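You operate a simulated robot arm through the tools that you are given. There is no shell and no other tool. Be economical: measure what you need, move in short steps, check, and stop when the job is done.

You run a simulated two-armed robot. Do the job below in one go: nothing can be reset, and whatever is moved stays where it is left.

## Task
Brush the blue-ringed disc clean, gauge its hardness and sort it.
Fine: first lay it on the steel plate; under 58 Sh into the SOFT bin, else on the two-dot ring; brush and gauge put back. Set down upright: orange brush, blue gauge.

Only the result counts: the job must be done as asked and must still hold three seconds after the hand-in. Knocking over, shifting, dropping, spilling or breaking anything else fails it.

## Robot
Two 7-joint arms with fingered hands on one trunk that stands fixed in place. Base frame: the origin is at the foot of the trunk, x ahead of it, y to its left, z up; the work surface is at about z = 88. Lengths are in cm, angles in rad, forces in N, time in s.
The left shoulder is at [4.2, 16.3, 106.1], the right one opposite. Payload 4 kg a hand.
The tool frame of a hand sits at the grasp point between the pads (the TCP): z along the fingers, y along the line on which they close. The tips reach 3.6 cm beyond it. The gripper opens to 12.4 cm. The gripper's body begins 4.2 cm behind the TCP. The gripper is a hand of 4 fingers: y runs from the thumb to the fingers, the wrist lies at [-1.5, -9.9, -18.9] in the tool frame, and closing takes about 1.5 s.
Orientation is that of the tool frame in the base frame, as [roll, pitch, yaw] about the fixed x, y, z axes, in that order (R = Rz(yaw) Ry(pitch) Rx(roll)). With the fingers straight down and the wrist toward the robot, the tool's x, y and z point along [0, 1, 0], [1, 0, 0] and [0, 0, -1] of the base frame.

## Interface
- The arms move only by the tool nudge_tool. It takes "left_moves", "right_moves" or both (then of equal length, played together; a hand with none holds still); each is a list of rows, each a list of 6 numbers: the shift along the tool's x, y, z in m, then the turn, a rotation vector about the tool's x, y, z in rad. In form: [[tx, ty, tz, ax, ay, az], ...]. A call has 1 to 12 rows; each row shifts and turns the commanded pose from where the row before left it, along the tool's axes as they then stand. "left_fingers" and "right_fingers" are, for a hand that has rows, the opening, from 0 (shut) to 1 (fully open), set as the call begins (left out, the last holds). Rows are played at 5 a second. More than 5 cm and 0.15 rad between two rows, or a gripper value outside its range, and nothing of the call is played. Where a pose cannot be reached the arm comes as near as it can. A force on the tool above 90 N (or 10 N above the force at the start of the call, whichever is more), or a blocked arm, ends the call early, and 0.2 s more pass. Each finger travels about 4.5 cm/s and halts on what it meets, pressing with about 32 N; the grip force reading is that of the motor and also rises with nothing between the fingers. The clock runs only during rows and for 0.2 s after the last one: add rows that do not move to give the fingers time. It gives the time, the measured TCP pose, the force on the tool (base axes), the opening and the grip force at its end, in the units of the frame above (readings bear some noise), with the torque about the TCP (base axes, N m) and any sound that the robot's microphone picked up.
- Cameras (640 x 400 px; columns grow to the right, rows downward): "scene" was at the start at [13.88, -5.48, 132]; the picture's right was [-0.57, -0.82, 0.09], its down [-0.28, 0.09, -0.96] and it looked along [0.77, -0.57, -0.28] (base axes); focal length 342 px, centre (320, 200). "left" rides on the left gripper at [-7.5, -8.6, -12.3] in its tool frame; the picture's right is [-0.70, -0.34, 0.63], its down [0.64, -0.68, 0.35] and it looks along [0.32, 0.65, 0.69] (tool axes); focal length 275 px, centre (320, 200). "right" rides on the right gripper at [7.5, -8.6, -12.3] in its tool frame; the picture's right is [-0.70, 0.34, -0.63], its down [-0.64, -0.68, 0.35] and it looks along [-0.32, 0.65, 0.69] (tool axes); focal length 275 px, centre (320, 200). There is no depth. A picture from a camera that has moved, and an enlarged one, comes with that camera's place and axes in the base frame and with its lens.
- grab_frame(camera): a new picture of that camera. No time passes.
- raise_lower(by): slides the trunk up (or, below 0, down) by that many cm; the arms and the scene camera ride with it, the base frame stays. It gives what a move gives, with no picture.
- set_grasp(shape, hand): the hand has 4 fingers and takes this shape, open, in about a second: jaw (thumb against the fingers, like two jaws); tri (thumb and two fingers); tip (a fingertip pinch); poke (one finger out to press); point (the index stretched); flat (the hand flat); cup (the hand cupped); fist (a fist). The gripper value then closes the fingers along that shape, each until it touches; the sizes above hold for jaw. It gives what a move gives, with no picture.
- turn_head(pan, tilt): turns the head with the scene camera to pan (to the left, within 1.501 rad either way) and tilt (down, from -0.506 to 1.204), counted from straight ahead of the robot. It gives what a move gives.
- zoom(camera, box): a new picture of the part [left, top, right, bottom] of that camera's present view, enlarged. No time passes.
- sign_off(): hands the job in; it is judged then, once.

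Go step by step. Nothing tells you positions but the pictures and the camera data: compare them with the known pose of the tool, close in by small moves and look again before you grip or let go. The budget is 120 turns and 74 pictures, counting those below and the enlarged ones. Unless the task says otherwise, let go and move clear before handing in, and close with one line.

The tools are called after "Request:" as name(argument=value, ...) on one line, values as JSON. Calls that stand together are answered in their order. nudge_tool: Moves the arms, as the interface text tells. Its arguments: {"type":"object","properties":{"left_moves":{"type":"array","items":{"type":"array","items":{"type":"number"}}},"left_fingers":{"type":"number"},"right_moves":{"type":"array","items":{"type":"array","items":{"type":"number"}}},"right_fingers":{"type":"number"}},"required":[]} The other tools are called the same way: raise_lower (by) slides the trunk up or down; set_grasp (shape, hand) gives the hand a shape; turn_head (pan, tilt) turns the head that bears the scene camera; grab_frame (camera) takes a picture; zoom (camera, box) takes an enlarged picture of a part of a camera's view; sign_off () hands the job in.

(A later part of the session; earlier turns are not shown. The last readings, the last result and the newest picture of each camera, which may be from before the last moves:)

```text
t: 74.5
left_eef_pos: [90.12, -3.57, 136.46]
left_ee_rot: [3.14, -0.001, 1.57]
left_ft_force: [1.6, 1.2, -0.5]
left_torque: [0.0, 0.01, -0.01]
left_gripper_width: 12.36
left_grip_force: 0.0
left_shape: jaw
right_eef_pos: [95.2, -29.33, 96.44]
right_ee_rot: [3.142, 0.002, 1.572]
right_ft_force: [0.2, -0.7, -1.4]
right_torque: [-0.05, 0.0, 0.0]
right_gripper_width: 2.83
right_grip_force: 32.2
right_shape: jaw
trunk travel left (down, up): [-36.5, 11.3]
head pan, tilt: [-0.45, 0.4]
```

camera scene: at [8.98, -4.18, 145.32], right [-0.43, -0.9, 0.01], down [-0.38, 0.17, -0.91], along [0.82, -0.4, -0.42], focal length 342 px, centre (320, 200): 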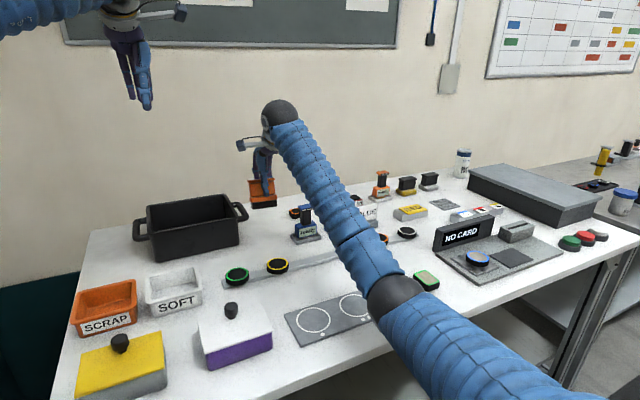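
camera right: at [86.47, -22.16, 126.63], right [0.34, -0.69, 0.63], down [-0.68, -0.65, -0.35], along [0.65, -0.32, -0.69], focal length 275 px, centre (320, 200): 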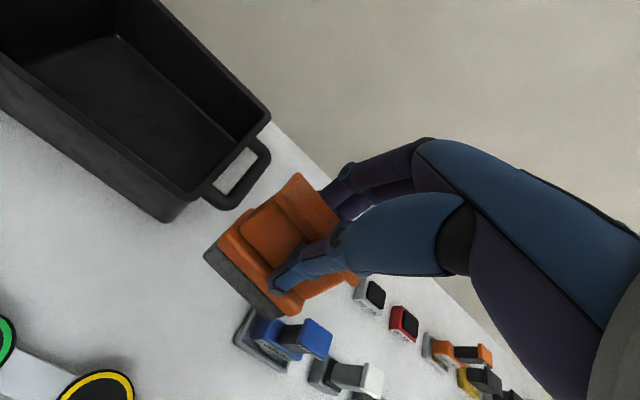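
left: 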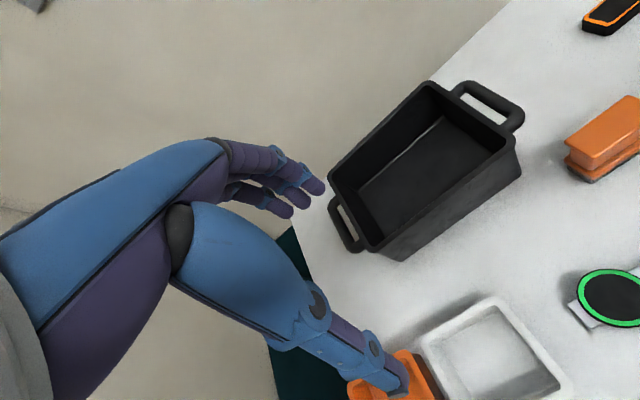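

Request:
nudge_tool(right_moves=[[0, 0, 0.002, 0, 0, 0], [0, 0, 0, 0, 0, 0]])

Request:
nudge_tool(right_moves=[[0, 0, 0.002, 0, 0, 0], [0, 0, 0, 0, 0, 0]])

Request:
nudge_tool(right_moves=[[0, 0, 0.001, 0, 0, 0], [0, 0, 0, 0, 0, 0]])

```text
t: 75.1
left_eef_pos: [90.12, -3.47, 136.36]
left_ee_rot: [-3.141, 0.001, 1.572]
left_ft_force: [0.1, 0.3, -0.6]
left_torque: [0.0, -0.02, -0.01]
left_gripper_width: 12.36
left_grip_force: 0.0
left_shape: jaw
right_eef_pos: [95.27, -29.43, 96.23]
right_ee_rot: [3.14, 0.003, 1.572]
right_ft_force: [0.6, 0.4, 1.0]
right_torque: [0.01, 0.01, 0.01]
right_gripper_width: 2.79
right_grip_force: 32.2
right_shape: jaw
trunk travel left (down, up): [-36.5, 11.3]
head pan, tilt: [-0.45, 0.4]
```

```text
t: 75.7
left_eef_pos: [89.92, -3.41, 136.36]
left_ee_rot: [-3.141, 0.0, 1.57]
left_ft_force: [0.4, 0.4, -0.1]
left_torque: [0.01, -0.04, -0.03]
left_gripper_width: 12.36
left_grip_force: 0.1
left_shape: jaw
right_eef_pos: [95.07, -29.3, 96.22]
right_ee_rot: [3.138, 0.001, 1.572]
right_ft_force: [-1.7, 1.5, 8.4]
right_torque: [-0.05, -0.07, 0.0]
right_gripper_width: 2.79
right_grip_force: 32.1
right_shape: jaw
trunk travel left (down, up): [-36.5, 11.3]
head pan, tilt: [-0.45, 0.4]
```

```text
t: 76.3
left_eef_pos: [90.03, -3.36, 136.43]
left_ee_rot: [-3.141, 0.0, 1.572]
left_ft_force: [0.2, 0.2, 0.3]
left_torque: [0.0, 0.01, -0.03]
left_gripper_width: 12.35
left_grip_force: 0.0
left_shape: jaw
right_eef_pos: [95.12, -29.44, 96.09]
right_ee_rot: [3.137, 0.003, 1.573]
right_ft_force: [2.1, 1.2, 18.3]
right_torque: [-0.09, -0.31, 0.03]
right_gripper_width: 2.81
right_grip_force: 32.4
right_shape: jaw
trunk travel left (down, up): [-36.5, 11.3]
head pan, tilt: [-0.45, 0.4]
```

The brush is firmly on the table. I'll release and rise straight up.

Request:
nudge_tool(right_moves=[[0, 0, -0.001, 0, 0, 0], [0, 0, 0, 0, 0, 0], [0, 0, 0, 0, 0, 0], [0, 0, 0, 0, 0, 0], [0, 0, 0, 0, 0, 0], [0, 0, 0, 0, 0, 0], [0, 0, -0.02, 0, 0, 0], [0, 0, -0.03, 0, 0, 0], [0, 0, -0.03, 0, 0, 0], [0, 0, -0.04, 0, 0, 0], [0, 0, -0.03, 0, 0, 0], [0, 0, 0, 0, 0, 0]], right_fingers=0.56)

Request:
grab_frame(camera="right")

Request:
zoom(camera="scene", box=[210, 170, 370, 270])

```text
t: 78.9
left_eef_pos: [90.12, -3.49, 136.3]
left_ee_rot: [-3.141, 0.0, 1.572]
left_ft_force: [0.8, 0.5, -0.9]
left_torque: [0.04, -0.03, 0.0]
left_gripper_width: 12.35
left_grip_force: 0.1
left_shape: jaw
right_eef_pos: [95.19, -29.61, 110.88]
right_ee_rot: [3.141, 0.001, 1.572]
right_ft_force: [0.0, -0.3, 0.3]
right_torque: [-0.02, -0.02, 0.0]
right_gripper_width: 6.93
right_grip_force: 0.0
right_shape: jaw
trunk travel left (down, up): [-36.5, 11.3]
head pan, tilt: [-0.45, 0.4]
```

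```text
24 pictures are left
camera right: at [86.48, -21.99, 123.14], right [0.34, -0.69, 0.63], down [-0.68, -0.65, -0.34], along [0.65, -0.32, -0.69], focal length 275 px, centre (320, 200)
```

right: 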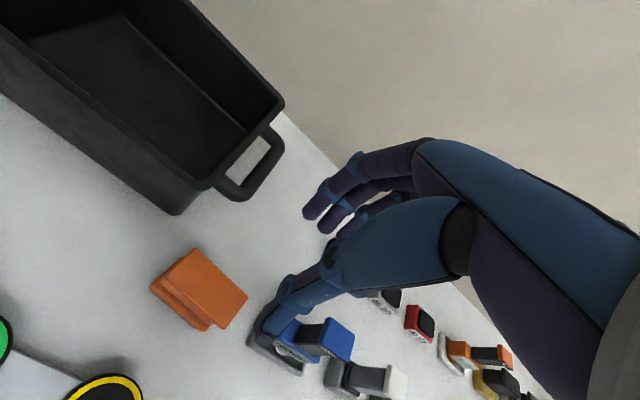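

```text
4.00 times, centred on (290, 220) of scene
camera zoom: at [8.94, -4.16, 145.33], right [-0.43, -0.9, 0.01], down [-0.38, 0.17, -0.91], along [0.82, -0.4, -0.42], focal length 1370 px, centre (440, 120)
```

zoom: 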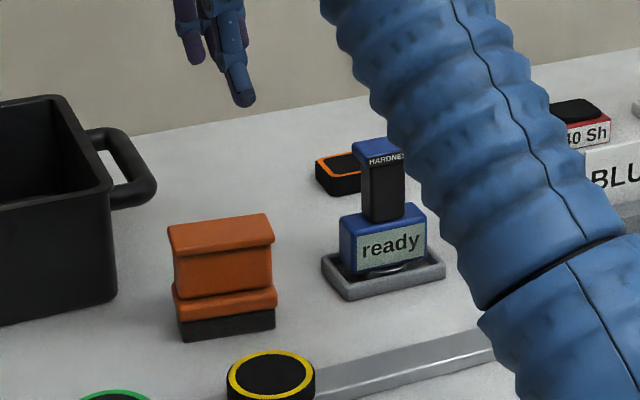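

The brush stands upright in place. Next, the hand goes above the gauge.

Request:
nudge_tool(right_moves=[[-0.04, 0, -0.01, 0, 0, 0], [-0.04, 0, 0, 0, 0, 0], [-0.04, 0, 0, 0, 0, 0], [0, 0, 0, 0, 0, 0]])

Request:
zoom(camera="right", box=[140, 150, 440, 390])

```text
t: 79.9
left_eef_pos: [90.3, -3.42, 136.31]
left_ee_rot: [3.141, -0.001, 1.569]
left_ft_force: [0.1, -0.4, 1.0]
left_torque: [0.01, 0.01, 0.03]
left_gripper_width: 12.39
left_grip_force: 0.1
left_shape: jaw
right_eef_pos: [94.91, -41.53, 111.94]
right_ee_rot: [-3.141, 0.002, 1.571]
right_ft_force: [-0.3, -0.3, 0.5]
right_torque: [0.01, -0.01, 0.02]
right_gripper_width: 6.94
right_grip_force: 0.1
right_shape: jaw
trunk travel left (down, up): [-36.5, 11.3]
head pan, tilt: [-0.45, 0.4]
```

```text
1.67 times, centred on (290, 270) of right
camera zoom: at [86.28, -34.0, 124.26], right [0.34, -0.69, 0.64], down [-0.68, -0.65, -0.34], along [0.65, -0.32, -0.69], focal length 459 px, centre (370, 83)
```

zoom: 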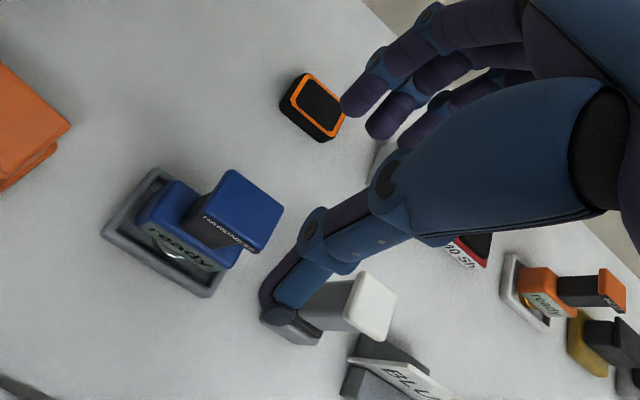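

The gauge cap is centred at (95.3,−41.5), directly below. I'll descend in two stages.

Request:
nudge_tool(right_moves=[[0, 0.004, 0.04, 0, 0, 0], [0, 0, 0.04, 0, 0, 0], [0, 0, 0.02, 0, 0, 0], [0, 0, 0, 0, 0, 0]])

Request:
zoom(camera="right", box=[140, 150, 440, 390])

Request:
zoom(camera="scene", box=[240, 140, 360, 260])

```text
t: 80.9
left_eef_pos: [90.22, -3.55, 136.34]
left_ee_rot: [3.141, 0.0, 1.571]
left_ft_force: [0.0, 0.4, -0.1]
left_torque: [0.01, 0.0, 0.0]
left_gripper_width: 12.38
left_grip_force: 0.0
left_shape: jaw
right_eef_pos: [95.6, -41.26, 102.02]
right_ee_rot: [3.141, 0.002, 1.572]
right_ft_force: [-0.2, 0.0, 0.5]
right_torque: [0.02, 0.02, 0.04]
right_gripper_width: 6.94
right_grip_force: 0.2
right_shape: jaw
trunk travel left (down, up): [-36.5, 11.3]
head pan, tilt: [-0.45, 0.4]
```

```text
1.67 times, centred on (290, 270) of right
camera zoom: at [86.96, -33.84, 114.27], right [0.34, -0.69, 0.64], down [-0.68, -0.65, -0.35], along [0.65, -0.32, -0.69], focal length 459 px, centre (370, 83)
```

zoom: 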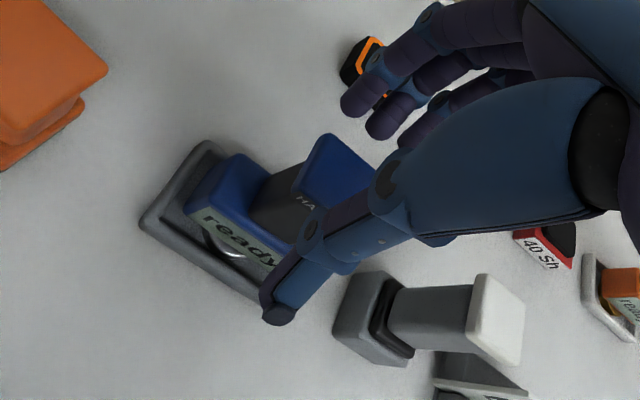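

```text
3.33 times, centred on (300, 200) of scene
camera zoom: at [8.9, -4.13, 145.34], right [-0.43, -0.9, 0.01], down [-0.38, 0.17, -0.91], along [0.82, -0.4, -0.42], focal length 1141 px, centre (387, 200)
```

zoom: 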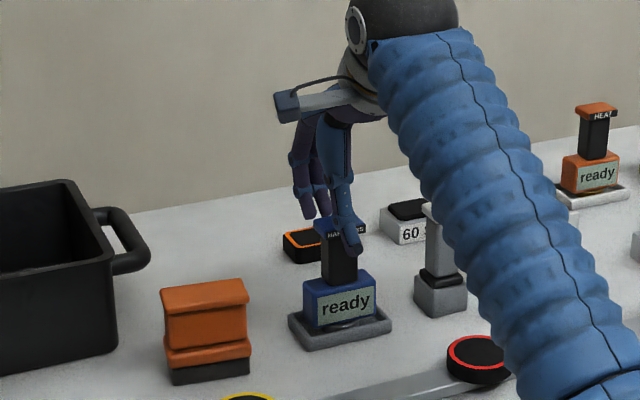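

Aligned around the handle; I'll lower 3.4 cm and check.

Request:
nudge_tool(right_moves=[[-0.002, -0.002, 0.012, 0, 0, 0], [0, 0, 0.012, 0, 0, 0], [0, 0, 0.008, 0, 0, 0], [0, 0, 0, 0, 0, 0]])

Request:
zoom(camera="scene", box=[260, 180, 340, 250])

```text
t: 81.9
left_eef_pos: [90.13, -3.43, 136.34]
left_ee_rot: [3.141, -0.001, 1.57]
left_ft_force: [0.3, 0.3, 0.5]
left_torque: [0.01, -0.01, 0.03]
left_gripper_width: 12.37
left_grip_force: 0.1
left_shape: jaw
right_eef_pos: [95.5, -41.43, 98.85]
right_ee_rot: [-3.141, 0.001, 1.572]
right_ft_force: [1.0, -0.4, -0.1]
right_torque: [-0.02, 0.02, 0.01]
right_gripper_width: 6.94
right_grip_force: 0.1
right_shape: jaw
trunk travel left (down, up): [-36.5, 11.3]
head pan, tilt: [-0.45, 0.4]
```

```text
5.71 times, centred on (300, 215) of scene
camera zoom: at [8.9, -4.13, 145.34], right [-0.43, -0.9, 0.01], down [-0.38, 0.17, -0.91], along [0.82, -0.4, -0.42], focal length 1957 px, centre (434, 114)
```

zoom: 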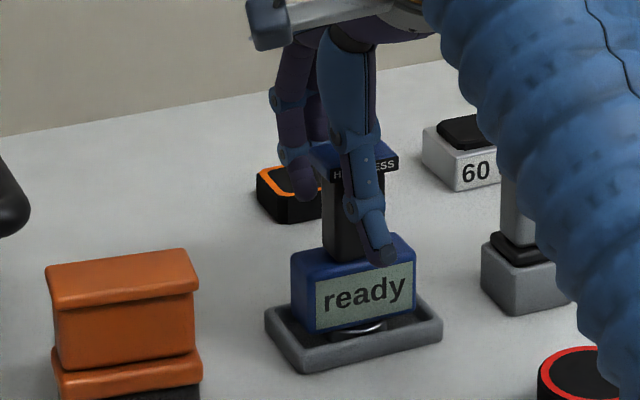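

The thumb tip is above the gauge body's top, so I'll close on the handle and lift a little.

Request:
nudge_tool(right_moves=[[0, 0, 0, 0, 0, 0], [0, 0, 0, 0, 0, 0], [0, 0, 0, 0, 0, 0], [0, 0, 0, 0, 0, 0], [0, 0, 0, 0, 0, 0], [0, 0, 0, 0, 0, 0], [0, 0, 0, 0, 0, 0], [0, 0, 0, 0, 0, 0]], right_fingers=0.05)

Request:
nudge_tool(right_moves=[[0, 0, -0.02, 0, 0, 0], [0, 0, -0.03, 0, 0, 0], [0, 0, -0.04, 0, 0, 0], [0, 0, -0.04, 0, 0, 0], [0, 0, 0, 0, 0, 0]])

Request:
zoom(camera="scene", box=[220, 130, 350, 260])

Request:
grab_frame(camera="right")

```text
t: 83.7
left_eef_pos: [90.14, -3.48, 136.3]
left_ee_rot: [-3.14, -0.001, 1.573]
left_ft_force: [-0.2, 0.1, -0.4]
left_torque: [0.0, 0.03, -0.05]
left_gripper_width: 12.37
left_grip_force: 0.0
left_shape: jaw
right_eef_pos: [95.65, -41.39, 98.74]
right_ee_rot: [3.14, 0.001, 1.571]
right_ft_force: [16.5, -0.2, 6.6]
right_torque: [-0.02, -1.56, 0.07]
right_gripper_width: 2.47
right_grip_force: 31.9
right_shape: jaw
trunk travel left (down, up): [-36.5, 11.3]
head pan, tilt: [-0.45, 0.4]
```

```text
t: 84.9
left_eef_pos: [90.33, -3.51, 136.32]
left_ee_rot: [-3.139, -0.001, 1.572]
left_ft_force: [0.4, -0.8, 0.3]
left_torque: [0.01, -0.02, 0.02]
left_gripper_width: 12.36
left_grip_force: 0.1
left_shape: jaw
right_eef_pos: [95.39, -41.8, 111.71]
right_ee_rot: [3.141, 0.003, 1.573]
right_ft_force: [0.0, 0.1, -2.2]
right_torque: [-0.02, 0.0, 0.03]
right_gripper_width: 2.2
right_grip_force: 32.4
right_shape: jaw
trunk travel left (down, up): [-36.5, 11.3]
head pan, tilt: [-0.45, 0.4]
```

```text
3.08 times, centred on (285, 195) of scene
camera zoom: at [9.0, -4.18, 145.32], right [-0.43, -0.9, 0.01], down [-0.38, 0.17, -0.91], along [0.82, -0.4, -0.42], focal length 1054 px, centre (428, 215)
```

zoom: 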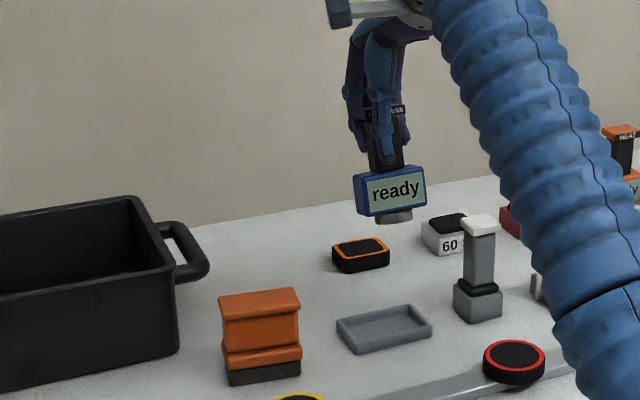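

```text
17 pictures are left
camera right: at [86.69, -34.22, 124.01], right [0.34, -0.69, 0.63], down [-0.68, -0.65, -0.34], along [0.65, -0.32, -0.69], focal length 275 px, centre (320, 200)
```

right: 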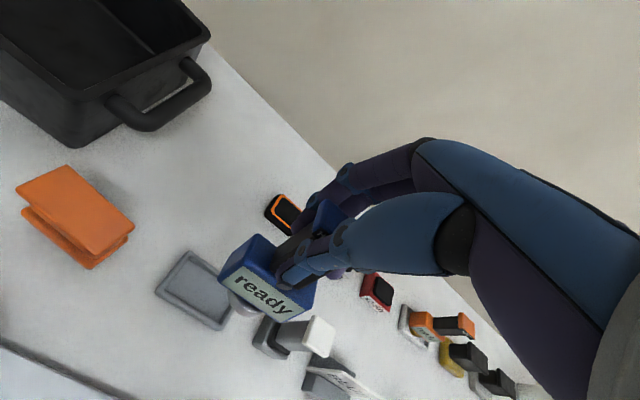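

The gauge is held upright (foot about 10 cm below the TCP) and the empty tray stays at (95.9,−41.9). I'll carry it over the disc by the same route.

Request:
nudge_tool(right_moves=[[0, 0, -0.035, 0, 0, 0], [0, -0.04, 0, 0, 0, 0], [-0.037, -0.03, 0, 0, 0, 0], [-0.037, -0.03, 0, 0, 0, 0], [-0.037, -0.03, 0, 0, 0, 0], [-0.037, -0.03, 0, 0, 0, 0], [-0.037, -0.03, 0, 0, 0, 0], [-0.037, -0.03, 0, 0, 0, 0], [-0.037, -0.03, 0, 0, 0, 0], [-0.037, -0.03, 0, 0, 0, 0], [-0.037, -0.03, 0, 0, 0, 0], [0, -0.01, 0, 0, 0, 0]])

Request:
nudge_tool(right_moves=[[-0.03, -0.02, 0, 0, 0, 0], [0, 0, 0, 0, 0, 0.13], [0, 0, 0, 0, 0, 0.13], [0, 0, 0, 0, 0, 0.14], [0, 0, 0, 0, 0, 0]])

Request:
turn_head(pan=-0.85, tilt=0.4)

Request:
grab_frame(camera="right")

```text
t: 87.5
left_eef_pos: [90.2, -3.57, 136.27]
left_ee_rot: [3.14, 0.002, 1.572]
left_ft_force: [0.5, 0.3, -0.8]
left_torque: [-0.06, 0.0, 0.02]
left_gripper_width: 12.38
left_grip_force: 0.0
left_shape: jaw
right_eef_pos: [63.53, -74.78, 115.15]
right_ee_rot: [-3.141, 0.002, 1.573]
right_ft_force: [0.5, 0.4, -2.2]
right_torque: [0.01, 0.0, 0.0]
right_gripper_width: 2.18
right_grip_force: 32.1
right_shape: jaw
trunk travel left (down, up): [-36.5, 11.3]
head pan, tilt: [-0.45, 0.4]
```

```text
t: 88.7
left_eef_pos: [90.2, -3.51, 136.4]
left_ee_rot: [-3.141, 0.001, 1.572]
left_ft_force: [-0.1, 0.0, 0.4]
left_torque: [0.0, 0.02, -0.02]
left_gripper_width: 12.37
left_grip_force: 0.1
left_shape: jaw
right_eef_pos: [61.4, -77.9, 115.2]
right_ee_rot: [-3.14, 0.001, 1.172]
right_ft_force: [0.0, 0.2, -1.3]
right_torque: [0.0, 0.01, 0.02]
right_gripper_width: 2.15
right_grip_force: 32.1
right_shape: jaw
trunk travel left (down, up): [-36.5, 11.3]
head pan, tilt: [-0.45, 0.4]
```

```text
t: 89.6
left_eef_pos: [90.12, -3.54, 136.28]
left_ee_rot: [-3.141, -0.001, 1.572]
left_ft_force: [0.7, -0.1, -0.3]
left_torque: [0.01, 0.0, 0.0]
left_gripper_width: 12.38
left_grip_force: 0.1
left_shape: jaw
right_eef_pos: [61.49, -77.91, 115.29]
right_ee_rot: [3.14, 0.001, 1.174]
right_ft_force: [-0.4, -0.4, -0.8]
right_torque: [0.03, 0.0, -0.02]
right_gripper_width: 2.17
right_grip_force: 32.2
right_shape: jaw
trunk travel left (down, up): [-36.5, 11.3]
head pan, tilt: [-0.85, 0.4]
```

```text
16 pictures are left
camera right: at [56.37, -67.6, 127.54], right [0.04, -0.77, 0.63], down [-0.88, -0.33, -0.35], along [0.48, -0.54, -0.69], focal length 275 px, centre (320, 200)
```

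right: 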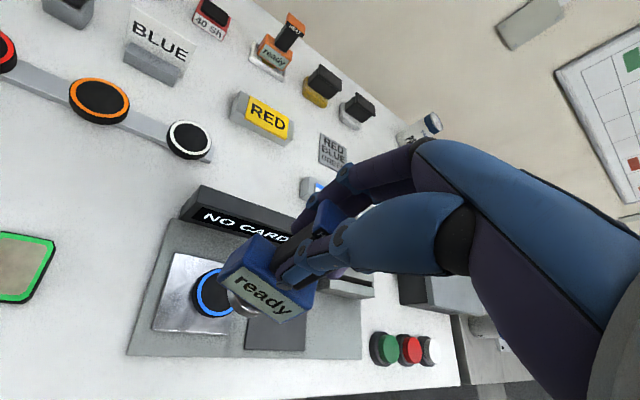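

The gauge hides part of the disc, so I'll step sideways for an unobstructed view.

Request:
nudge_tool(right_moves=[[-0.04, 0, 0, 0, 0, 0], [0, 0, 0, 0, 0, 0]])

Request:
zoom(camera="right", box=[100, 200, 300, 370])

```text
t: 90.2
left_eef_pos: [90.34, -3.27, 136.29]
left_ee_rot: [-3.14, 0.0, 1.573]
left_ft_force: [0.0, 0.6, -0.3]
left_torque: [0.0, 0.03, 0.02]
left_gripper_width: 12.37
left_grip_force: 0.1
left_shape: jaw
right_eef_pos: [59.72, -81.57, 115.41]
right_ee_rot: [3.141, 0.002, 1.172]
right_ft_force: [0.7, 0.3, -1.6]
right_torque: [-0.01, -0.01, 0.03]
right_gripper_width: 2.16
right_grip_force: 31.8
right_shape: jaw
trunk travel left (down, up): [-36.5, 11.3]
head pan, tilt: [-0.85, 0.4]
```

```text
2.35 times, centred on (200, 285) of right
camera zoom: at [54.78, -71.22, 127.63], right [0.04, -0.77, 0.64], down [-0.88, -0.33, -0.34], along [0.48, -0.54, -0.69], focal length 648 px, centre (602, 0)
```

zoom: 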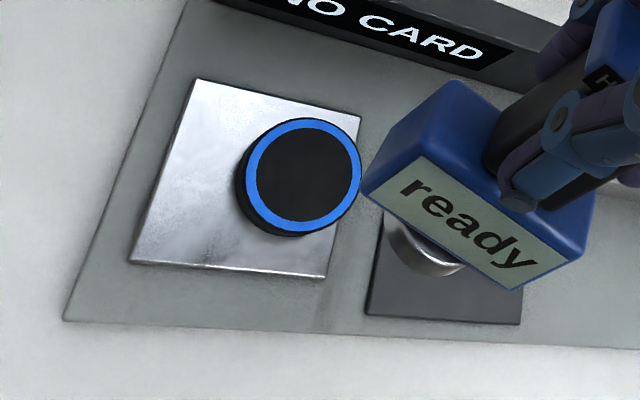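

The disc is at (62.5,−80.5), still fully on the plate. I'll position the gauge above it and lower it close.

Request:
nudge_tool(right_moves=[[0.0216, 0.021, 0.02, 0, 0, 0], [0, 0, 0.04, 0, 0, 0], [0, 0, 0.04, 0, 0, 0], [0, 0, 0.012, 0, 0, 0], [0, 0, 0, 0, 0, 0]])

Request:
zoom(camera="scene", box=[290, 160, 390, 260])

```text
t: 91.4
left_eef_pos: [89.98, -3.54, 136.28]
left_ee_rot: [-3.141, 0.002, 1.571]
left_ft_force: [0.1, -0.2, -0.4]
left_torque: [0.02, -0.01, 0.01]
left_gripper_width: 12.36
left_grip_force: 0.2
left_shape: jaw
right_eef_pos: [62.59, -80.48, 104.13]
right_ee_rot: [3.139, 0.001, 1.172]
right_ft_force: [0.3, -0.3, -1.4]
right_torque: [0.05, 0.01, -0.03]
right_gripper_width: 2.14
right_grip_force: 31.9
right_shape: jaw
trunk travel left (down, up): [-36.5, 11.3]
head pan, tilt: [-0.85, 0.4]
```

```text
4.00 times, centred on (340, 210) of scene
camera zoom: at [6.66, -7.11, 145.42], right [-0.75, -0.66, 0.02], down [-0.29, 0.29, -0.91], along [0.6, -0.69, -0.41], focal length 1370 px, centre (240, 160)
```

zoom: 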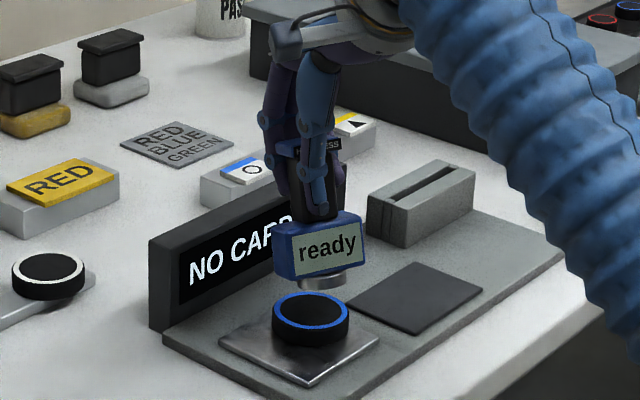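

The foot looks about 0.8 cm right of the disc centre, so I'll shift and descend gradually for contact.

Request:
nudge_tool(right_moves=[[0.008, 0, 0.008, 0, 0, 0], [0, 0, 0.008, 0, 0, 0], [0, 0, 0, 0, 0, 0]])

Request:
zoom(camera="scene", box=[300, 200, 370, 260])

```text
t: 92.2
left_eef_pos: [90.15, -3.38, 136.31]
left_ee_rot: [-3.141, 0.001, 1.571]
left_ft_force: [-0.1, 0.5, -0.3]
left_torque: [0.01, 0.0, 0.0]
left_gripper_width: 12.35
left_grip_force: 0.1
left_shape: jaw
right_eef_pos: [62.91, -79.63, 102.44]
right_ee_rot: [3.14, 0.001, 1.173]
right_ft_force: [0.7, 0.2, -0.5]
right_torque: [0.05, -0.03, -0.03]
right_gripper_width: 2.16
right_grip_force: 32.1
right_shape: jaw
trunk travel left (down, up): [-36.5, 11.3]
head pan, tilt: [-0.85, 0.4]
```

```text
6.67 times, centred on (335, 230) of scene
camera zoom: at [6.68, -7.08, 145.41], right [-0.75, -0.66, 0.02], down [-0.29, 0.29, -0.91], along [0.6, -0.69, -0.41], focal length 2283 px, centre (220, 0)
```

zoom: 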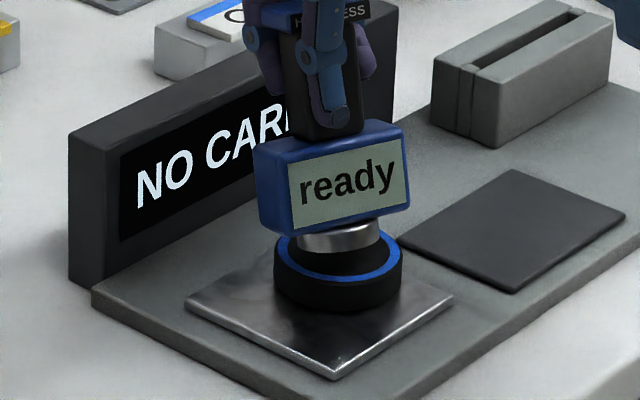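

The foot is laterally centred over the disc and just above it. I'll step down to contact.

Request:
nudge_tool(right_moves=[[0, 0, 0.005, 0, 0, 0], [0, 0, 0, 0, 0, 0]])

Request:
nudge_tool(right_moves=[[0, 0, 0.003, 0, 0, 0], [0, 0, 0, 0, 0, 0]])

Request:
nudge_tool(right_moves=[[0, 0, 0.002, 0, 0, 0], [0, 0, 0, 0, 0, 0]])

```text
t: 92.8
left_eef_pos: [90.1, -3.51, 136.26]
left_ee_rot: [-3.141, 0.002, 1.57]
left_ft_force: [-1.0, 0.2, 0.0]
left_torque: [0.01, 0.01, 0.0]
left_gripper_width: 12.36
left_grip_force: 0.0
left_shape: jaw
right_eef_pos: [62.89, -79.65, 101.97]
right_ee_rot: [3.138, 0.002, 1.173]
right_ft_force: [-0.1, 1.0, -0.6]
right_torque: [0.0, 0.0, 0.01]
right_gripper_width: 2.17
right_grip_force: 31.9
right_shape: jaw
trunk travel left (down, up): [-36.5, 11.3]
head pan, tilt: [-0.85, 0.4]
```

```text
t: 93.4
left_eef_pos: [90.11, -3.5, 136.36]
left_ee_rot: [-3.142, -0.001, 1.571]
left_ft_force: [-0.9, 0.2, -0.1]
left_torque: [-0.03, -0.01, 0.01]
left_gripper_width: 12.39
left_grip_force: 0.1
left_shape: jaw
right_eef_pos: [63.0, -79.64, 101.94]
right_ee_rot: [3.138, 0.002, 1.172]
right_ft_force: [0.2, 1.1, 5.5]
right_torque: [-0.06, -0.06, 0.02]
right_gripper_width: 2.17
right_grip_force: 31.8
right_shape: jaw
trunk travel left (down, up): [-36.5, 11.3]
head pan, tilt: [-0.85, 0.4]
```

```text
t: 94.0
left_eef_pos: [90.04, -3.34, 136.4]
left_ee_rot: [3.141, 0.001, 1.57]
left_ft_force: [0.0, -0.1, 0.3]
left_torque: [0.01, -0.01, -0.02]
left_gripper_width: 12.38
left_grip_force: 0.0
left_shape: jaw
right_eef_pos: [62.89, -79.56, 101.79]
right_ee_rot: [3.139, 0.001, 1.173]
right_ft_force: [1.4, -0.9, 16.0]
right_torque: [-0.16, -0.19, 0.02]
right_gripper_width: 2.15
right_grip_force: 31.9
right_shape: jaw
trunk travel left (down, up): [-36.5, 11.3]
head pan, tilt: [-0.85, 0.4]
```

In contact at about 17 N. I'll hold for a second and read the display.

Request:
nudge_tool(right_moves=[[0, 0, 0, 0, 0, 0], [0, 0, 0, 0, 0, 0], [0, 0, 0, 0, 0, 0], [0, 0, 0, 0, 0, 0], [0, 0, 0, 0, 0, 0], [0, 0, 0, 0, 0, 0]])

Request:
zoom(camera="scene", box=[300, 200, 370, 260])

```text
t: 95.4
left_eef_pos: [90.09, -3.45, 136.4]
left_ee_rot: [-3.141, 0.002, 1.57]
left_ft_force: [0.0, -0.1, 0.7]
left_torque: [-0.01, 0.04, 0.04]
left_gripper_width: 12.37
left_grip_force: 0.1
left_shape: jaw
right_eef_pos: [62.91, -79.47, 101.78]
right_ee_rot: [3.136, 0.002, 1.174]
right_ft_force: [1.9, 0.4, 21.5]
right_torque: [-0.21, -0.3, 0.03]
right_gripper_width: 2.15
right_grip_force: 31.5
right_shape: jaw
trunk travel left (down, up): [-36.5, 11.3]
head pan, tilt: [-0.85, 0.4]
```

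```text
6.67 times, centred on (335, 230) of scene
camera zoom: at [6.54, -6.91, 145.43], right [-0.75, -0.66, 0.02], down [-0.29, 0.29, -0.91], along [0.6, -0.69, -0.41], focal length 2283 px, centre (220, 0)
```

zoom: 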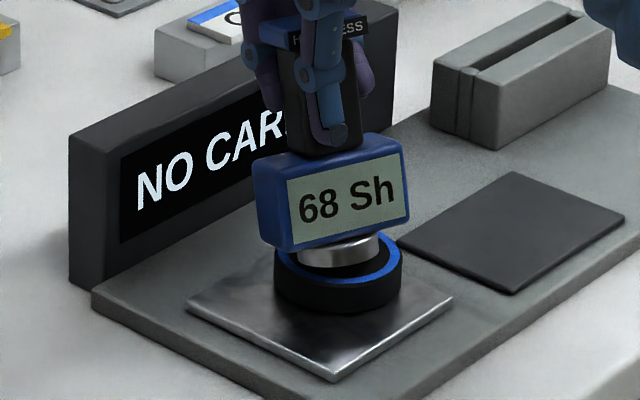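

It reads 68 Sh, which is at or above 58, so the disc goes on the two-dot ring. First I'll carry the gauge back to its tray.

Request:
nudge_tool(right_moves=[[0, 0, -0.02, 0, 0, 0], [0, 0, -0.04, 0, 0, 0], [0, 0, -0.04, 0, 0, 0], [0, 0, -0.04, 0, 0, -0.132], [0, 0, 0, 0, 0, -0.132], [0, 0, 0, 0, 0, -0.132], [0.038, 0.0288, 0, 0, 0, 0], [0.038, 0.0288, 0, 0, 0, 0], [0.038, 0.0288, 0, 0, 0, 0], [0.038, 0.0288, 0, 0, 0, 0], [0.038, 0.0288, 0, 0, 0, 0], [0.038, 0.0288, 0, 0, 0, 0]])

Request:
nudge_tool(right_moves=[[0.038, 0.0288, 0, 0, 0, 0], [0.038, 0.0288, 0, 0, 0, 0], [0.038, 0.0288, 0, 0, 0, 0], [0.038, 0.0288, 0, 0, 0, 0], [0, 0.04, 0, 0, 0, 0], [0, 0, 0, 0, 0, 0]])

Request:
turn_head(pan=-0.45, tilt=0.4)

```text
t: 98.0
left_eef_pos: [90.35, -3.49, 136.31]
left_ee_rot: [3.14, -0.001, 1.57]
left_ft_force: [-0.6, -0.2, -0.1]
left_torque: [0.01, 0.01, -0.02]
left_gripper_width: 12.36
left_grip_force: 0.1
left_shape: jaw
right_eef_pos: [80.21, -56.95, 115.5]
right_ee_rot: [3.141, 0.001, 1.568]
right_ft_force: [-0.3, -1.0, -1.3]
right_torque: [0.02, 0.0, 0.01]
right_gripper_width: 2.15
right_grip_force: 32.1
right_shape: jaw
trunk travel left (down, up): [-36.5, 11.3]
head pan, tilt: [-0.85, 0.4]
```

```text
t: 99.4
left_eef_pos: [90.11, -3.56, 136.36]
left_ee_rot: [-3.14, 0.0, 1.572]
left_ft_force: [-0.5, 0.3, -0.3]
left_torque: [0.01, 0.0, 0.0]
left_gripper_width: 12.38
left_grip_force: 0.0
left_shape: jaw
right_eef_pos: [95.62, -41.71, 115.56]
right_ee_rot: [3.14, 0.004, 1.569]
right_ft_force: [-0.3, -0.1, -1.1]
right_torque: [0.03, -0.03, 0.02]
right_gripper_width: 2.14
right_grip_force: 32.0
right_shape: jaw
trunk travel left (down, up): [-36.5, 11.3]
head pan, tilt: [-0.85, 0.4]
```

```text
t: 100.3
left_eef_pos: [90.19, -3.53, 136.32]
left_ee_rot: [-3.141, 0.0, 1.57]
left_ft_force: [0.4, 0.0, -0.2]
left_torque: [0.01, -0.03, -0.02]
left_gripper_width: 12.37
left_grip_force: 0.2
left_shape: jaw
right_eef_pos: [95.66, -41.67, 115.58]
right_ee_rot: [-3.14, 0.002, 1.566]
right_ft_force: [0.6, -0.1, -1.7]
right_torque: [0.0, 0.01, 0.01]
right_gripper_width: 2.14
right_grip_force: 31.6
right_shape: jaw
trunk travel left (down, up): [-36.5, 11.3]
head pan, tilt: [-0.45, 0.4]
```

I'll lower to just above the tray and check the alignment.

Request:
nudge_tool(right_moves=[[0.002, 0.001, 0.04, 0, 0, 0], [0, 0, 0.04, 0, 0, 0], [0, 0, 0.04, 0, 0, 0], [0, 0, 0.02, 0, 0, 0], [0, 0, 0, 0, 0, 0]])

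Request:
zoom(camera="scene", box=[260, 180, 340, 250])

Request:
zoom(camera="right", box=[140, 150, 440, 390])

```text
t: 101.5
left_eef_pos: [90.18, -3.42, 136.36]
left_ee_rot: [3.141, -0.001, 1.572]
left_ft_force: [0.2, -0.4, 0.0]
left_torque: [-0.01, 0.03, 0.0]
left_gripper_width: 12.39
left_grip_force: 0.1
left_shape: jaw
right_eef_pos: [95.97, -41.68, 101.69]
right_ee_rot: [3.14, 0.003, 1.566]
right_ft_force: [0.0, 0.2, -1.4]
right_torque: [0.0, 0.0, 0.01]
right_gripper_width: 2.18
right_grip_force: 31.7
right_shape: jaw
trunk travel left (down, up): [-36.5, 11.3]
head pan, tilt: [-0.45, 0.4]
```

```text
5.71 times, centred on (300, 215) of scene
camera zoom: at [8.89, -4.13, 145.35], right [-0.43, -0.9, 0.01], down [-0.38, 0.17, -0.91], along [0.82, -0.4, -0.42], focal length 1957 px, centre (434, 114)
```

zoom: 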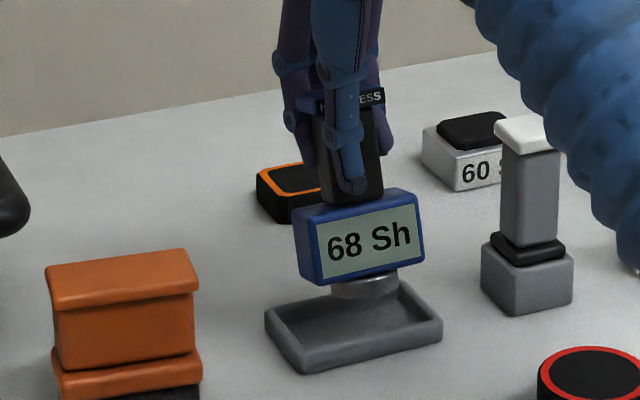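

```text
1.67 times, centred on (290, 270) of right
camera zoom: at [87.31, -34.02, 113.86], right [0.33, -0.7, 0.64], down [-0.68, -0.64, -0.35], along [0.65, -0.32, -0.69], focal length 459 px, centre (370, 83)
```

zoom: 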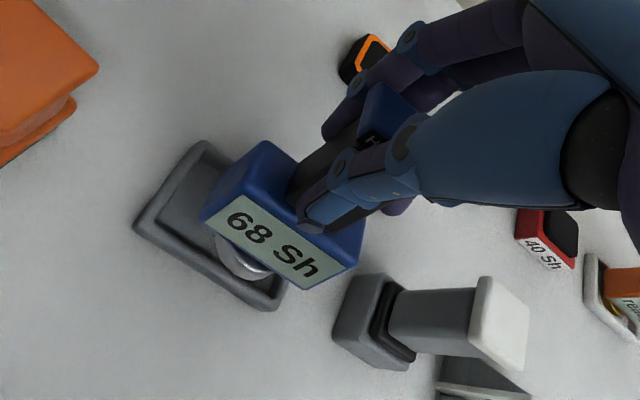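

Alignment is within about 0.2 cm of the original. I'll correct that and feel down into the tray.

Request:
nudge_tool(right_moves=[[0.002, -0.0015, 0.01, 0, 0, 0], [0, 0, 0.01, 0, 0, 0], [0, 0, 0, 0, 0, 0]])

Request:
nudge_tool(right_moves=[[0, 0, 0.004, 0, 0, 0], [0, 0, 0, 0, 0, 0]])

Request:
nudge_tool(right_moves=[[0, 0, 0.003, 0, 0, 0], [0, 0, 0, 0, 0, 0]])

```text
t: 102.3
left_eef_pos: [90.11, -3.52, 136.33]
left_ee_rot: [3.14, 0.001, 1.573]
left_ft_force: [-0.7, 0.0, -0.8]
left_torque: [0.0, 0.02, 0.02]
left_gripper_width: 12.37
left_grip_force: 0.1
left_shape: jaw
right_eef_pos: [95.82, -41.49, 99.42]
right_ee_rot: [-3.141, 0.0, 1.566]
right_ft_force: [-0.1, -0.4, -2.0]
right_torque: [0.03, 0.01, -0.02]
right_gripper_width: 2.14
right_grip_force: 31.9
right_shape: jaw
trunk travel left (down, up): [-36.5, 11.3]
head pan, tilt: [-0.45, 0.4]
```

```text
t: 102.9
left_eef_pos: [90.23, -3.61, 136.34]
left_ee_rot: [3.141, 0.0, 1.571]
left_ft_force: [0.1, -0.2, -0.3]
left_torque: [-0.04, -0.01, 0.04]
left_gripper_width: 12.37
left_grip_force: 0.1
left_shape: jaw
right_eef_pos: [95.94, -41.3, 99.22]
right_ee_rot: [3.141, 0.001, 1.568]
right_ft_force: [0.0, -0.2, -1.5]
right_torque: [-0.01, -0.03, 0.03]
right_gripper_width: 2.15
right_grip_force: 32.1
right_shape: jaw
trunk travel left (down, up): [-36.5, 11.3]
head pan, tilt: [-0.45, 0.4]
```

```text
t: 103.5
left_eef_pos: [90.15, -3.4, 136.37]
left_ee_rot: [3.141, 0.0, 1.571]
left_ft_force: [0.1, -0.7, -0.5]
left_torque: [-0.01, 0.04, 0.0]
left_gripper_width: 12.37
left_grip_force: 0.2
left_shape: jaw
right_eef_pos: [95.85, -41.37, 99.07]
right_ee_rot: [3.139, 0.001, 1.566]
right_ft_force: [5.2, -0.6, 12.6]
right_torque: [-0.03, -0.13, -0.04]
right_gripper_width: 2.13
right_grip_force: 32.4
right_shape: jaw
trunk travel left (down, up): [-36.5, 11.3]
head pan, tilt: [-0.45, 0.4]
```

Contact at z≈99.05. I'll look to confirm it sits in the tray rather than on its rim.

Request:
zoom(camera="scene", box=[260, 180, 340, 250])

```text
5.71 times, centred on (300, 215) of scene
camera zoom: at [8.84, -4.11, 145.36], right [-0.43, -0.9, 0.01], down [-0.38, 0.17, -0.91], along [0.82, -0.4, -0.42], focal length 1957 px, centre (434, 114)
```

zoom: 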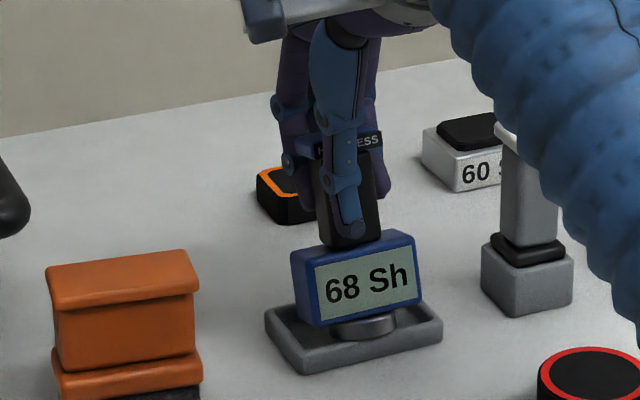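

The gauge may be tilted slightly in the grip, so I'll take one tight look before releasing.

Request:
zoom(camera="scene", box=[288, 196, 344, 246])

```text
8.00 times, centred on (316, 221) of scene
camera zoom: at [8.84, -4.11, 145.36], right [-0.43, -0.9, 0.01], down [-0.38, 0.17, -0.91], along [0.82, -0.4, -0.42], focal length 2739 px, centre (352, 32)
```

zoom: 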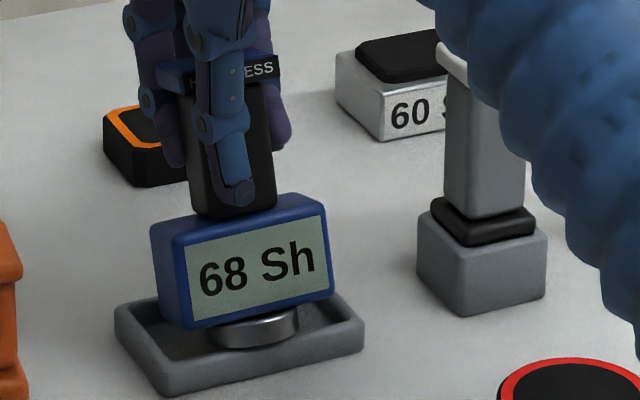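

The gauge leans back about 0.15–0.2 rad in the grip and its foot is near the tray's front rim. I'll lift slightly, tilt the hand to bring the gauge upright, and recheck.

Request:
nudge_tool(right_moves=[[0, 0, -0.018, 0, 0, 0], [0, 0, 0, -0.085, 0, 0], [0, -0.003, 0, -0.085, 0, 0], [0, 0, 0, 0, 0, 0]])

Request:
zoom(camera="scene", box=[288, 196, 344, 246])

```text
t: 104.5
left_eef_pos: [90.17, -3.41, 136.37]
left_ee_rot: [3.14, 0.001, 1.571]
left_ft_force: [0.3, 0.2, -0.6]
left_torque: [0.0, -0.04, 0.0]
left_gripper_width: 12.35
left_grip_force: 0.1
left_shape: jaw
right_eef_pos: [95.64, -41.42, 100.45]
right_ee_rot: [2.971, 0.003, 1.569]
right_ft_force: [0.2, -0.1, -1.6]
right_torque: [0.0, 0.01, 0.04]
right_gripper_width: 2.15
right_grip_force: 32.1
right_shape: jaw
trunk travel left (down, up): [-36.5, 11.3]
head pan, tilt: [-0.45, 0.4]
```

```text
8.00 times, centred on (316, 221) of scene
camera zoom: at [8.92, -4.11, 145.34], right [-0.43, -0.9, 0.01], down [-0.38, 0.17, -0.91], along [0.82, -0.4, -0.42], focal length 2739 px, centre (352, 32)
```

zoom: 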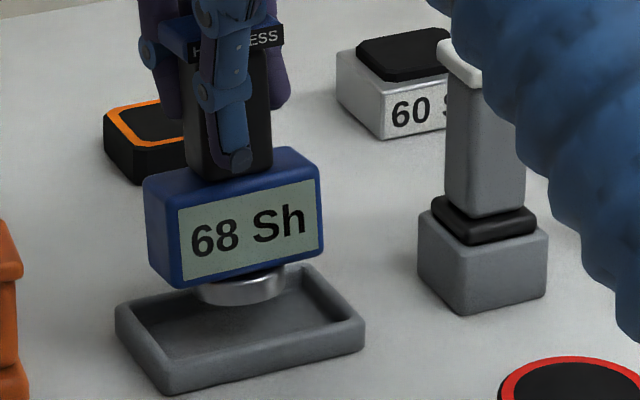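

Nearly upright now. A small further tilt and a 0.9 cm shift back toward the robot, then I'll descend gently.

Request:
nudge_tool(right_moves=[[0, -0.009, 0, -0.06, 0, 0], [0, 0, 0.006, 0, 0, 0], [0, 0, 0, 0, 0, 0]])

Request:
nudge_tool(right_moves=[[0, -0.001, 0.005, 0, 0, 0], [0, 0, 0, 0, 0, 0]])

Request:
nudge_tool(right_moves=[[0, -0.0005, 0.003, 0, 0, 0], [0, 0, 0, 0, 0, 0]])

Request:
nudge_tool(right_moves=[[0, -0.0005, 0.003, 0, 0, 0], [0, 0, 0, 0, 0, 0]])

```text
t: 105.3
left_eef_pos: [90.22, -3.56, 136.41]
left_ee_rot: [-3.141, 0.001, 1.572]
left_ft_force: [-0.5, -0.8, 0.4]
left_torque: [-0.05, -0.01, 0.0]
left_gripper_width: 12.37
left_grip_force: 0.1
left_shape: jaw
right_eef_pos: [94.88, -41.37, 100.0]
right_ee_rot: [2.911, 0.003, 1.568]
right_ft_force: [-0.5, -0.2, -1.9]
right_torque: [0.01, -0.01, -0.01]
right_gripper_width: 2.15
right_grip_force: 31.8
right_shape: jaw
trunk travel left (down, up): [-36.5, 11.3]
head pan, tilt: [-0.45, 0.4]
```

```text
t: 105.9
left_eef_pos: [90.18, -3.36, 136.39]
left_ee_rot: [3.141, 0.0, 1.571]
left_ft_force: [0.8, 0.1, -0.2]
left_torque: [-0.01, -0.01, -0.03]
left_gripper_width: 12.39
left_grip_force: 0.1
left_shape: jaw
right_eef_pos: [94.86, -41.44, 99.37]
right_ee_rot: [2.912, 0.002, 1.569]
right_ft_force: [0.0, -0.2, -1.9]
right_torque: [0.03, 0.0, -0.03]
right_gripper_width: 2.15
right_grip_force: 32.0
right_shape: jaw
trunk travel left (down, up): [-36.5, 11.3]
head pan, tilt: [-0.45, 0.4]
```

```text
t: 106.5
left_eef_pos: [90.12, -3.45, 136.44]
left_ee_rot: [-3.141, -0.001, 1.571]
left_ft_force: [0.0, 0.6, 0.2]
left_torque: [0.0, -0.02, 0.01]
left_gripper_width: 12.39
left_grip_force: 0.0
left_shape: jaw
right_eef_pos: [94.81, -41.29, 98.99]
right_ee_rot: [2.911, 0.0, 1.569]
right_ft_force: [-0.4, -0.2, -1.2]
right_torque: [0.0, 0.01, 0.0]
right_gripper_width: 2.14
right_grip_force: 32.2
right_shape: jaw
trunk travel left (down, up): [-36.5, 11.3]
head pan, tilt: [-0.45, 0.4]
```

```text
t: 107.1
left_eef_pos: [90.1, -3.42, 136.27]
left_ee_rot: [3.141, 0.001, 1.572]
left_ft_force: [0.2, -0.3, -0.1]
left_torque: [0.02, 0.01, -0.02]
left_gripper_width: 12.35
left_grip_force: 0.0
left_shape: jaw
right_eef_pos: [94.9, -41.39, 98.68]
right_ee_rot: [2.911, 0.002, 1.569]
right_ft_force: [0.8, 0.1, -1.3]
right_torque: [0.0, 0.03, -0.02]
right_gripper_width: 2.14
right_grip_force: 32.3
right_shape: jaw
trunk travel left (down, up): [-36.5, 11.3]
head pan, tilt: [-0.45, 0.4]
```

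Request:
nudge_tool(right_moves=[[0, -0.0003, 0.002, 0, 0, 0], [0, 0, 0, 0, 0, 0]])

Request:
nudge_tool(right_moves=[[0, -0.0003, 0.002, 0, 0, 0], [0, 0, 0, 0, 0, 0]])

Request:
nudge_tool(right_moves=[[0, -0.0003, 0.002, 0, 0, 0], [0, 0, 0, 0, 0, 0]])

```text
t: 107.7
left_eef_pos: [90.2, -3.42, 136.31]
left_ee_rot: [3.141, 0.0, 1.57]
left_ft_force: [-0.1, -0.1, 0.5]
left_torque: [-0.02, 0.0, 0.02]
left_gripper_width: 12.36
left_grip_force: 0.1
left_shape: jaw
right_eef_pos: [94.92, -41.3, 98.41]
right_ee_rot: [2.91, 0.002, 1.57]
right_ft_force: [-0.1, 0.6, -0.9]
right_torque: [-0.01, 0.03, -0.03]
right_gripper_width: 2.16
right_grip_force: 32.3
right_shape: jaw
trunk travel left (down, up): [-36.5, 11.3]
head pan, tilt: [-0.45, 0.4]
```

```text
t: 108.3
left_eef_pos: [90.11, -3.42, 136.34]
left_ee_rot: [-3.14, 0.0, 1.572]
left_ft_force: [0.2, -0.5, 0.2]
left_torque: [-0.03, 0.04, 0.0]
left_gripper_width: 12.37
left_grip_force: 0.1
left_shape: jaw
right_eef_pos: [94.82, -41.38, 98.39]
right_ee_rot: [2.909, 0.002, 1.568]
right_ft_force: [0.2, -0.3, 4.5]
right_torque: [0.01, -0.1, -0.01]
right_gripper_width: 2.13
right_grip_force: 31.5
right_shape: jaw
trunk travel left (down, up): [-36.5, 11.3]
head pan, tilt: [-0.45, 0.4]
```

```text
t: 108.9
left_eef_pos: [90.01, -3.37, 136.44]
left_ee_rot: [3.141, 0.0, 1.57]
left_ft_force: [0.1, 0.2, -0.3]
left_torque: [-0.01, 0.0, -0.03]
left_gripper_width: 12.38
left_grip_force: 0.1
left_shape: jaw
right_eef_pos: [94.81, -41.25, 98.46]
right_ee_rot: [2.908, 0.003, 1.57]
right_ft_force: [-2.5, -0.2, 15.8]
right_torque: [0.04, -0.25, 0.0]
right_gripper_width: 2.12
right_grip_force: 31.9
right_shape: jaw
trunk travel left (down, up): [-36.5, 11.3]
head pan, tilt: [-0.45, 0.4]
```

Seated at z≈98.4 with pure vertical force. One check before releasing.

Request:
zoom(camera="scene", box=[288, 196, 344, 246])

```text
8.00 times, centred on (316, 221) of scene
camera zoom: at [8.74, -4.08, 145.37], right [-0.43, -0.9, 0.01], down [-0.38, 0.17, -0.91], along [0.82, -0.4, -0.41], focal length 2739 px, centre (352, 32)
```

zoom: 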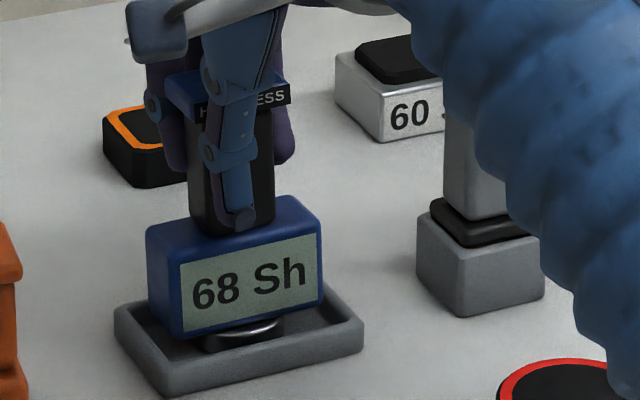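

It's upright in the tray just as at the start. I'll open gently and rise vertically (compensating for the hand tilt), then untilt.

Request:
nudge_tool(right_moves=[[0, 0, 0, 0, 0, 0], [0, 0, 0, 0, 0, 0], [0, 0.0007, -0.003, 0, 0, 0], [0, 0, 0, 0, 0, 0], [0, 0, 0, 0, 0, 0], [0, 0.0023, -0.01, 0, 0, 0], [0, 0.0023, -0.01, 0, 0, 0]], right_fingers=0.42)

Request:
zoom(camera="scene", box=[280, 176, 350, 246])

```text
t: 110.5
left_eef_pos: [90.17, -3.61, 136.33]
left_ee_rot: [3.141, -0.001, 1.571]
left_ft_force: [-0.3, 0.5, -1.2]
left_torque: [0.01, -0.03, 0.02]
left_gripper_width: 12.37
left_grip_force: 0.0
left_shape: jaw
right_eef_pos: [94.92, -41.31, 100.55]
right_ee_rot: [2.912, 0.001, 1.569]
right_ft_force: [-0.4, -0.1, 0.8]
right_torque: [0.01, 0.01, 0.03]
right_gripper_width: 5.14
right_grip_force: 0.1
right_shape: jaw
trunk travel left (down, up): [-36.5, 11.3]
head pan, tilt: [-0.45, 0.4]
```

```text
5.71 times, centred on (315, 211) of scene
camera zoom: at [8.89, -4.12, 145.34], right [-0.43, -0.9, 0.01], down [-0.38, 0.17, -0.91], along [0.82, -0.4, -0.42], focal length 1957 px, centre (349, 137)
```

zoom: 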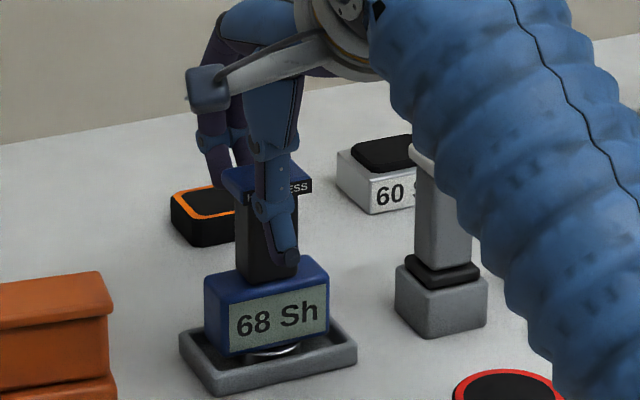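

Released and standing upright. I'll rise clear, untilt and go to the disc.

Request:
nudge_tool(right_moves=[[0, 0.0046, -0.02, 0, 0, 0], [0, 0.0069, -0.03, 0, 0, 0], [0, 0.009, -0.04, 0, 0, 0], [0, 0.009, -0.04, 0, 0, 0], [0, 0, 0, 0.115, 0, 0], [0, 0, 0, 0.115, 0, 0], [0, -0.04, 0, 0, 0, 0], [-0.037, -0.03, 0, 0, 0, 0], [-0.037, -0.03, 0, 0, 0, 0], [-0.037, -0.03, 0, 0, 0, 0], [-0.037, -0.03, 0, 0, 0, 0], [-0.037, -0.03, 0, 0, 0, 0]])

Request:
nudge_tool(right_moves=[[-0.04, -0.025, 0, 0, 0, 0], [-0.04, -0.025, 0, 0, 0, 0], [-0.04, -0.025, 0, 0, 0, 0], [-0.04, -0.025, 0, 0, 0, 0], [-0.035, -0.01, 0, 0, 0, 0], [0, 0, 0, 0, 0, 0.13], [0, 0, 0, 0, 0, 0.13], [0, 0, 0, 0, 0, 0.14], [0, 0, 0, 0, 0, 0]], right_fingers=0.8)

Request:
grab_frame(camera="right")

```text
t: 113.1
left_eef_pos: [89.98, -3.48, 136.43]
left_ee_rot: [3.139, -0.001, 1.572]
left_ft_force: [-0.1, -0.1, 0.3]
left_torque: [0.02, 0.0, 0.0]
left_gripper_width: 12.36
left_grip_force: 0.1
left_shape: jaw
right_eef_pos: [75.4, -59.8, 114.08]
right_ee_rot: [3.14, 0.002, 1.57]
right_ft_force: [0.1, -0.1, 0.7]
right_torque: [-0.02, 0.02, 0.02]
right_gripper_width: 5.16
right_grip_force: 0.1
right_shape: jaw
trunk travel left (down, up): [-36.5, 11.3]
head pan, tilt: [-0.45, 0.4]
```

```text
t: 115.1
left_eef_pos: [90.17, -3.45, 136.37]
left_ee_rot: [-3.141, 0.0, 1.571]
left_ft_force: [0.5, -0.4, -0.1]
left_torque: [0.04, 0.02, -0.01]
left_gripper_width: 12.35
left_grip_force: 0.1
left_shape: jaw
right_eef_pos: [64.56, -79.34, 113.95]
right_ee_rot: [3.14, 0.0, 1.165]
right_ft_force: [-0.2, -1.0, 0.3]
right_torque: [0.0, 0.0, -0.01]
right_gripper_width: 9.9
right_grip_force: 0.1
right_shape: jaw
trunk travel left (down, up): [-36.5, 11.3]
head pan, tilt: [-0.45, 0.4]
```

```text
4 pictures are left
camera right: at [59.62, -69.02, 126.19], right [0.04, -0.77, 0.64], down [-0.88, -0.33, -0.35], along [0.47, -0.55, -0.69], focal length 275 px, centre (320, 200)
```

right: 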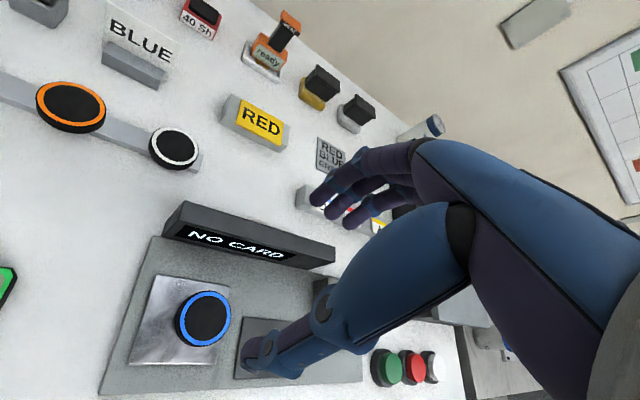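

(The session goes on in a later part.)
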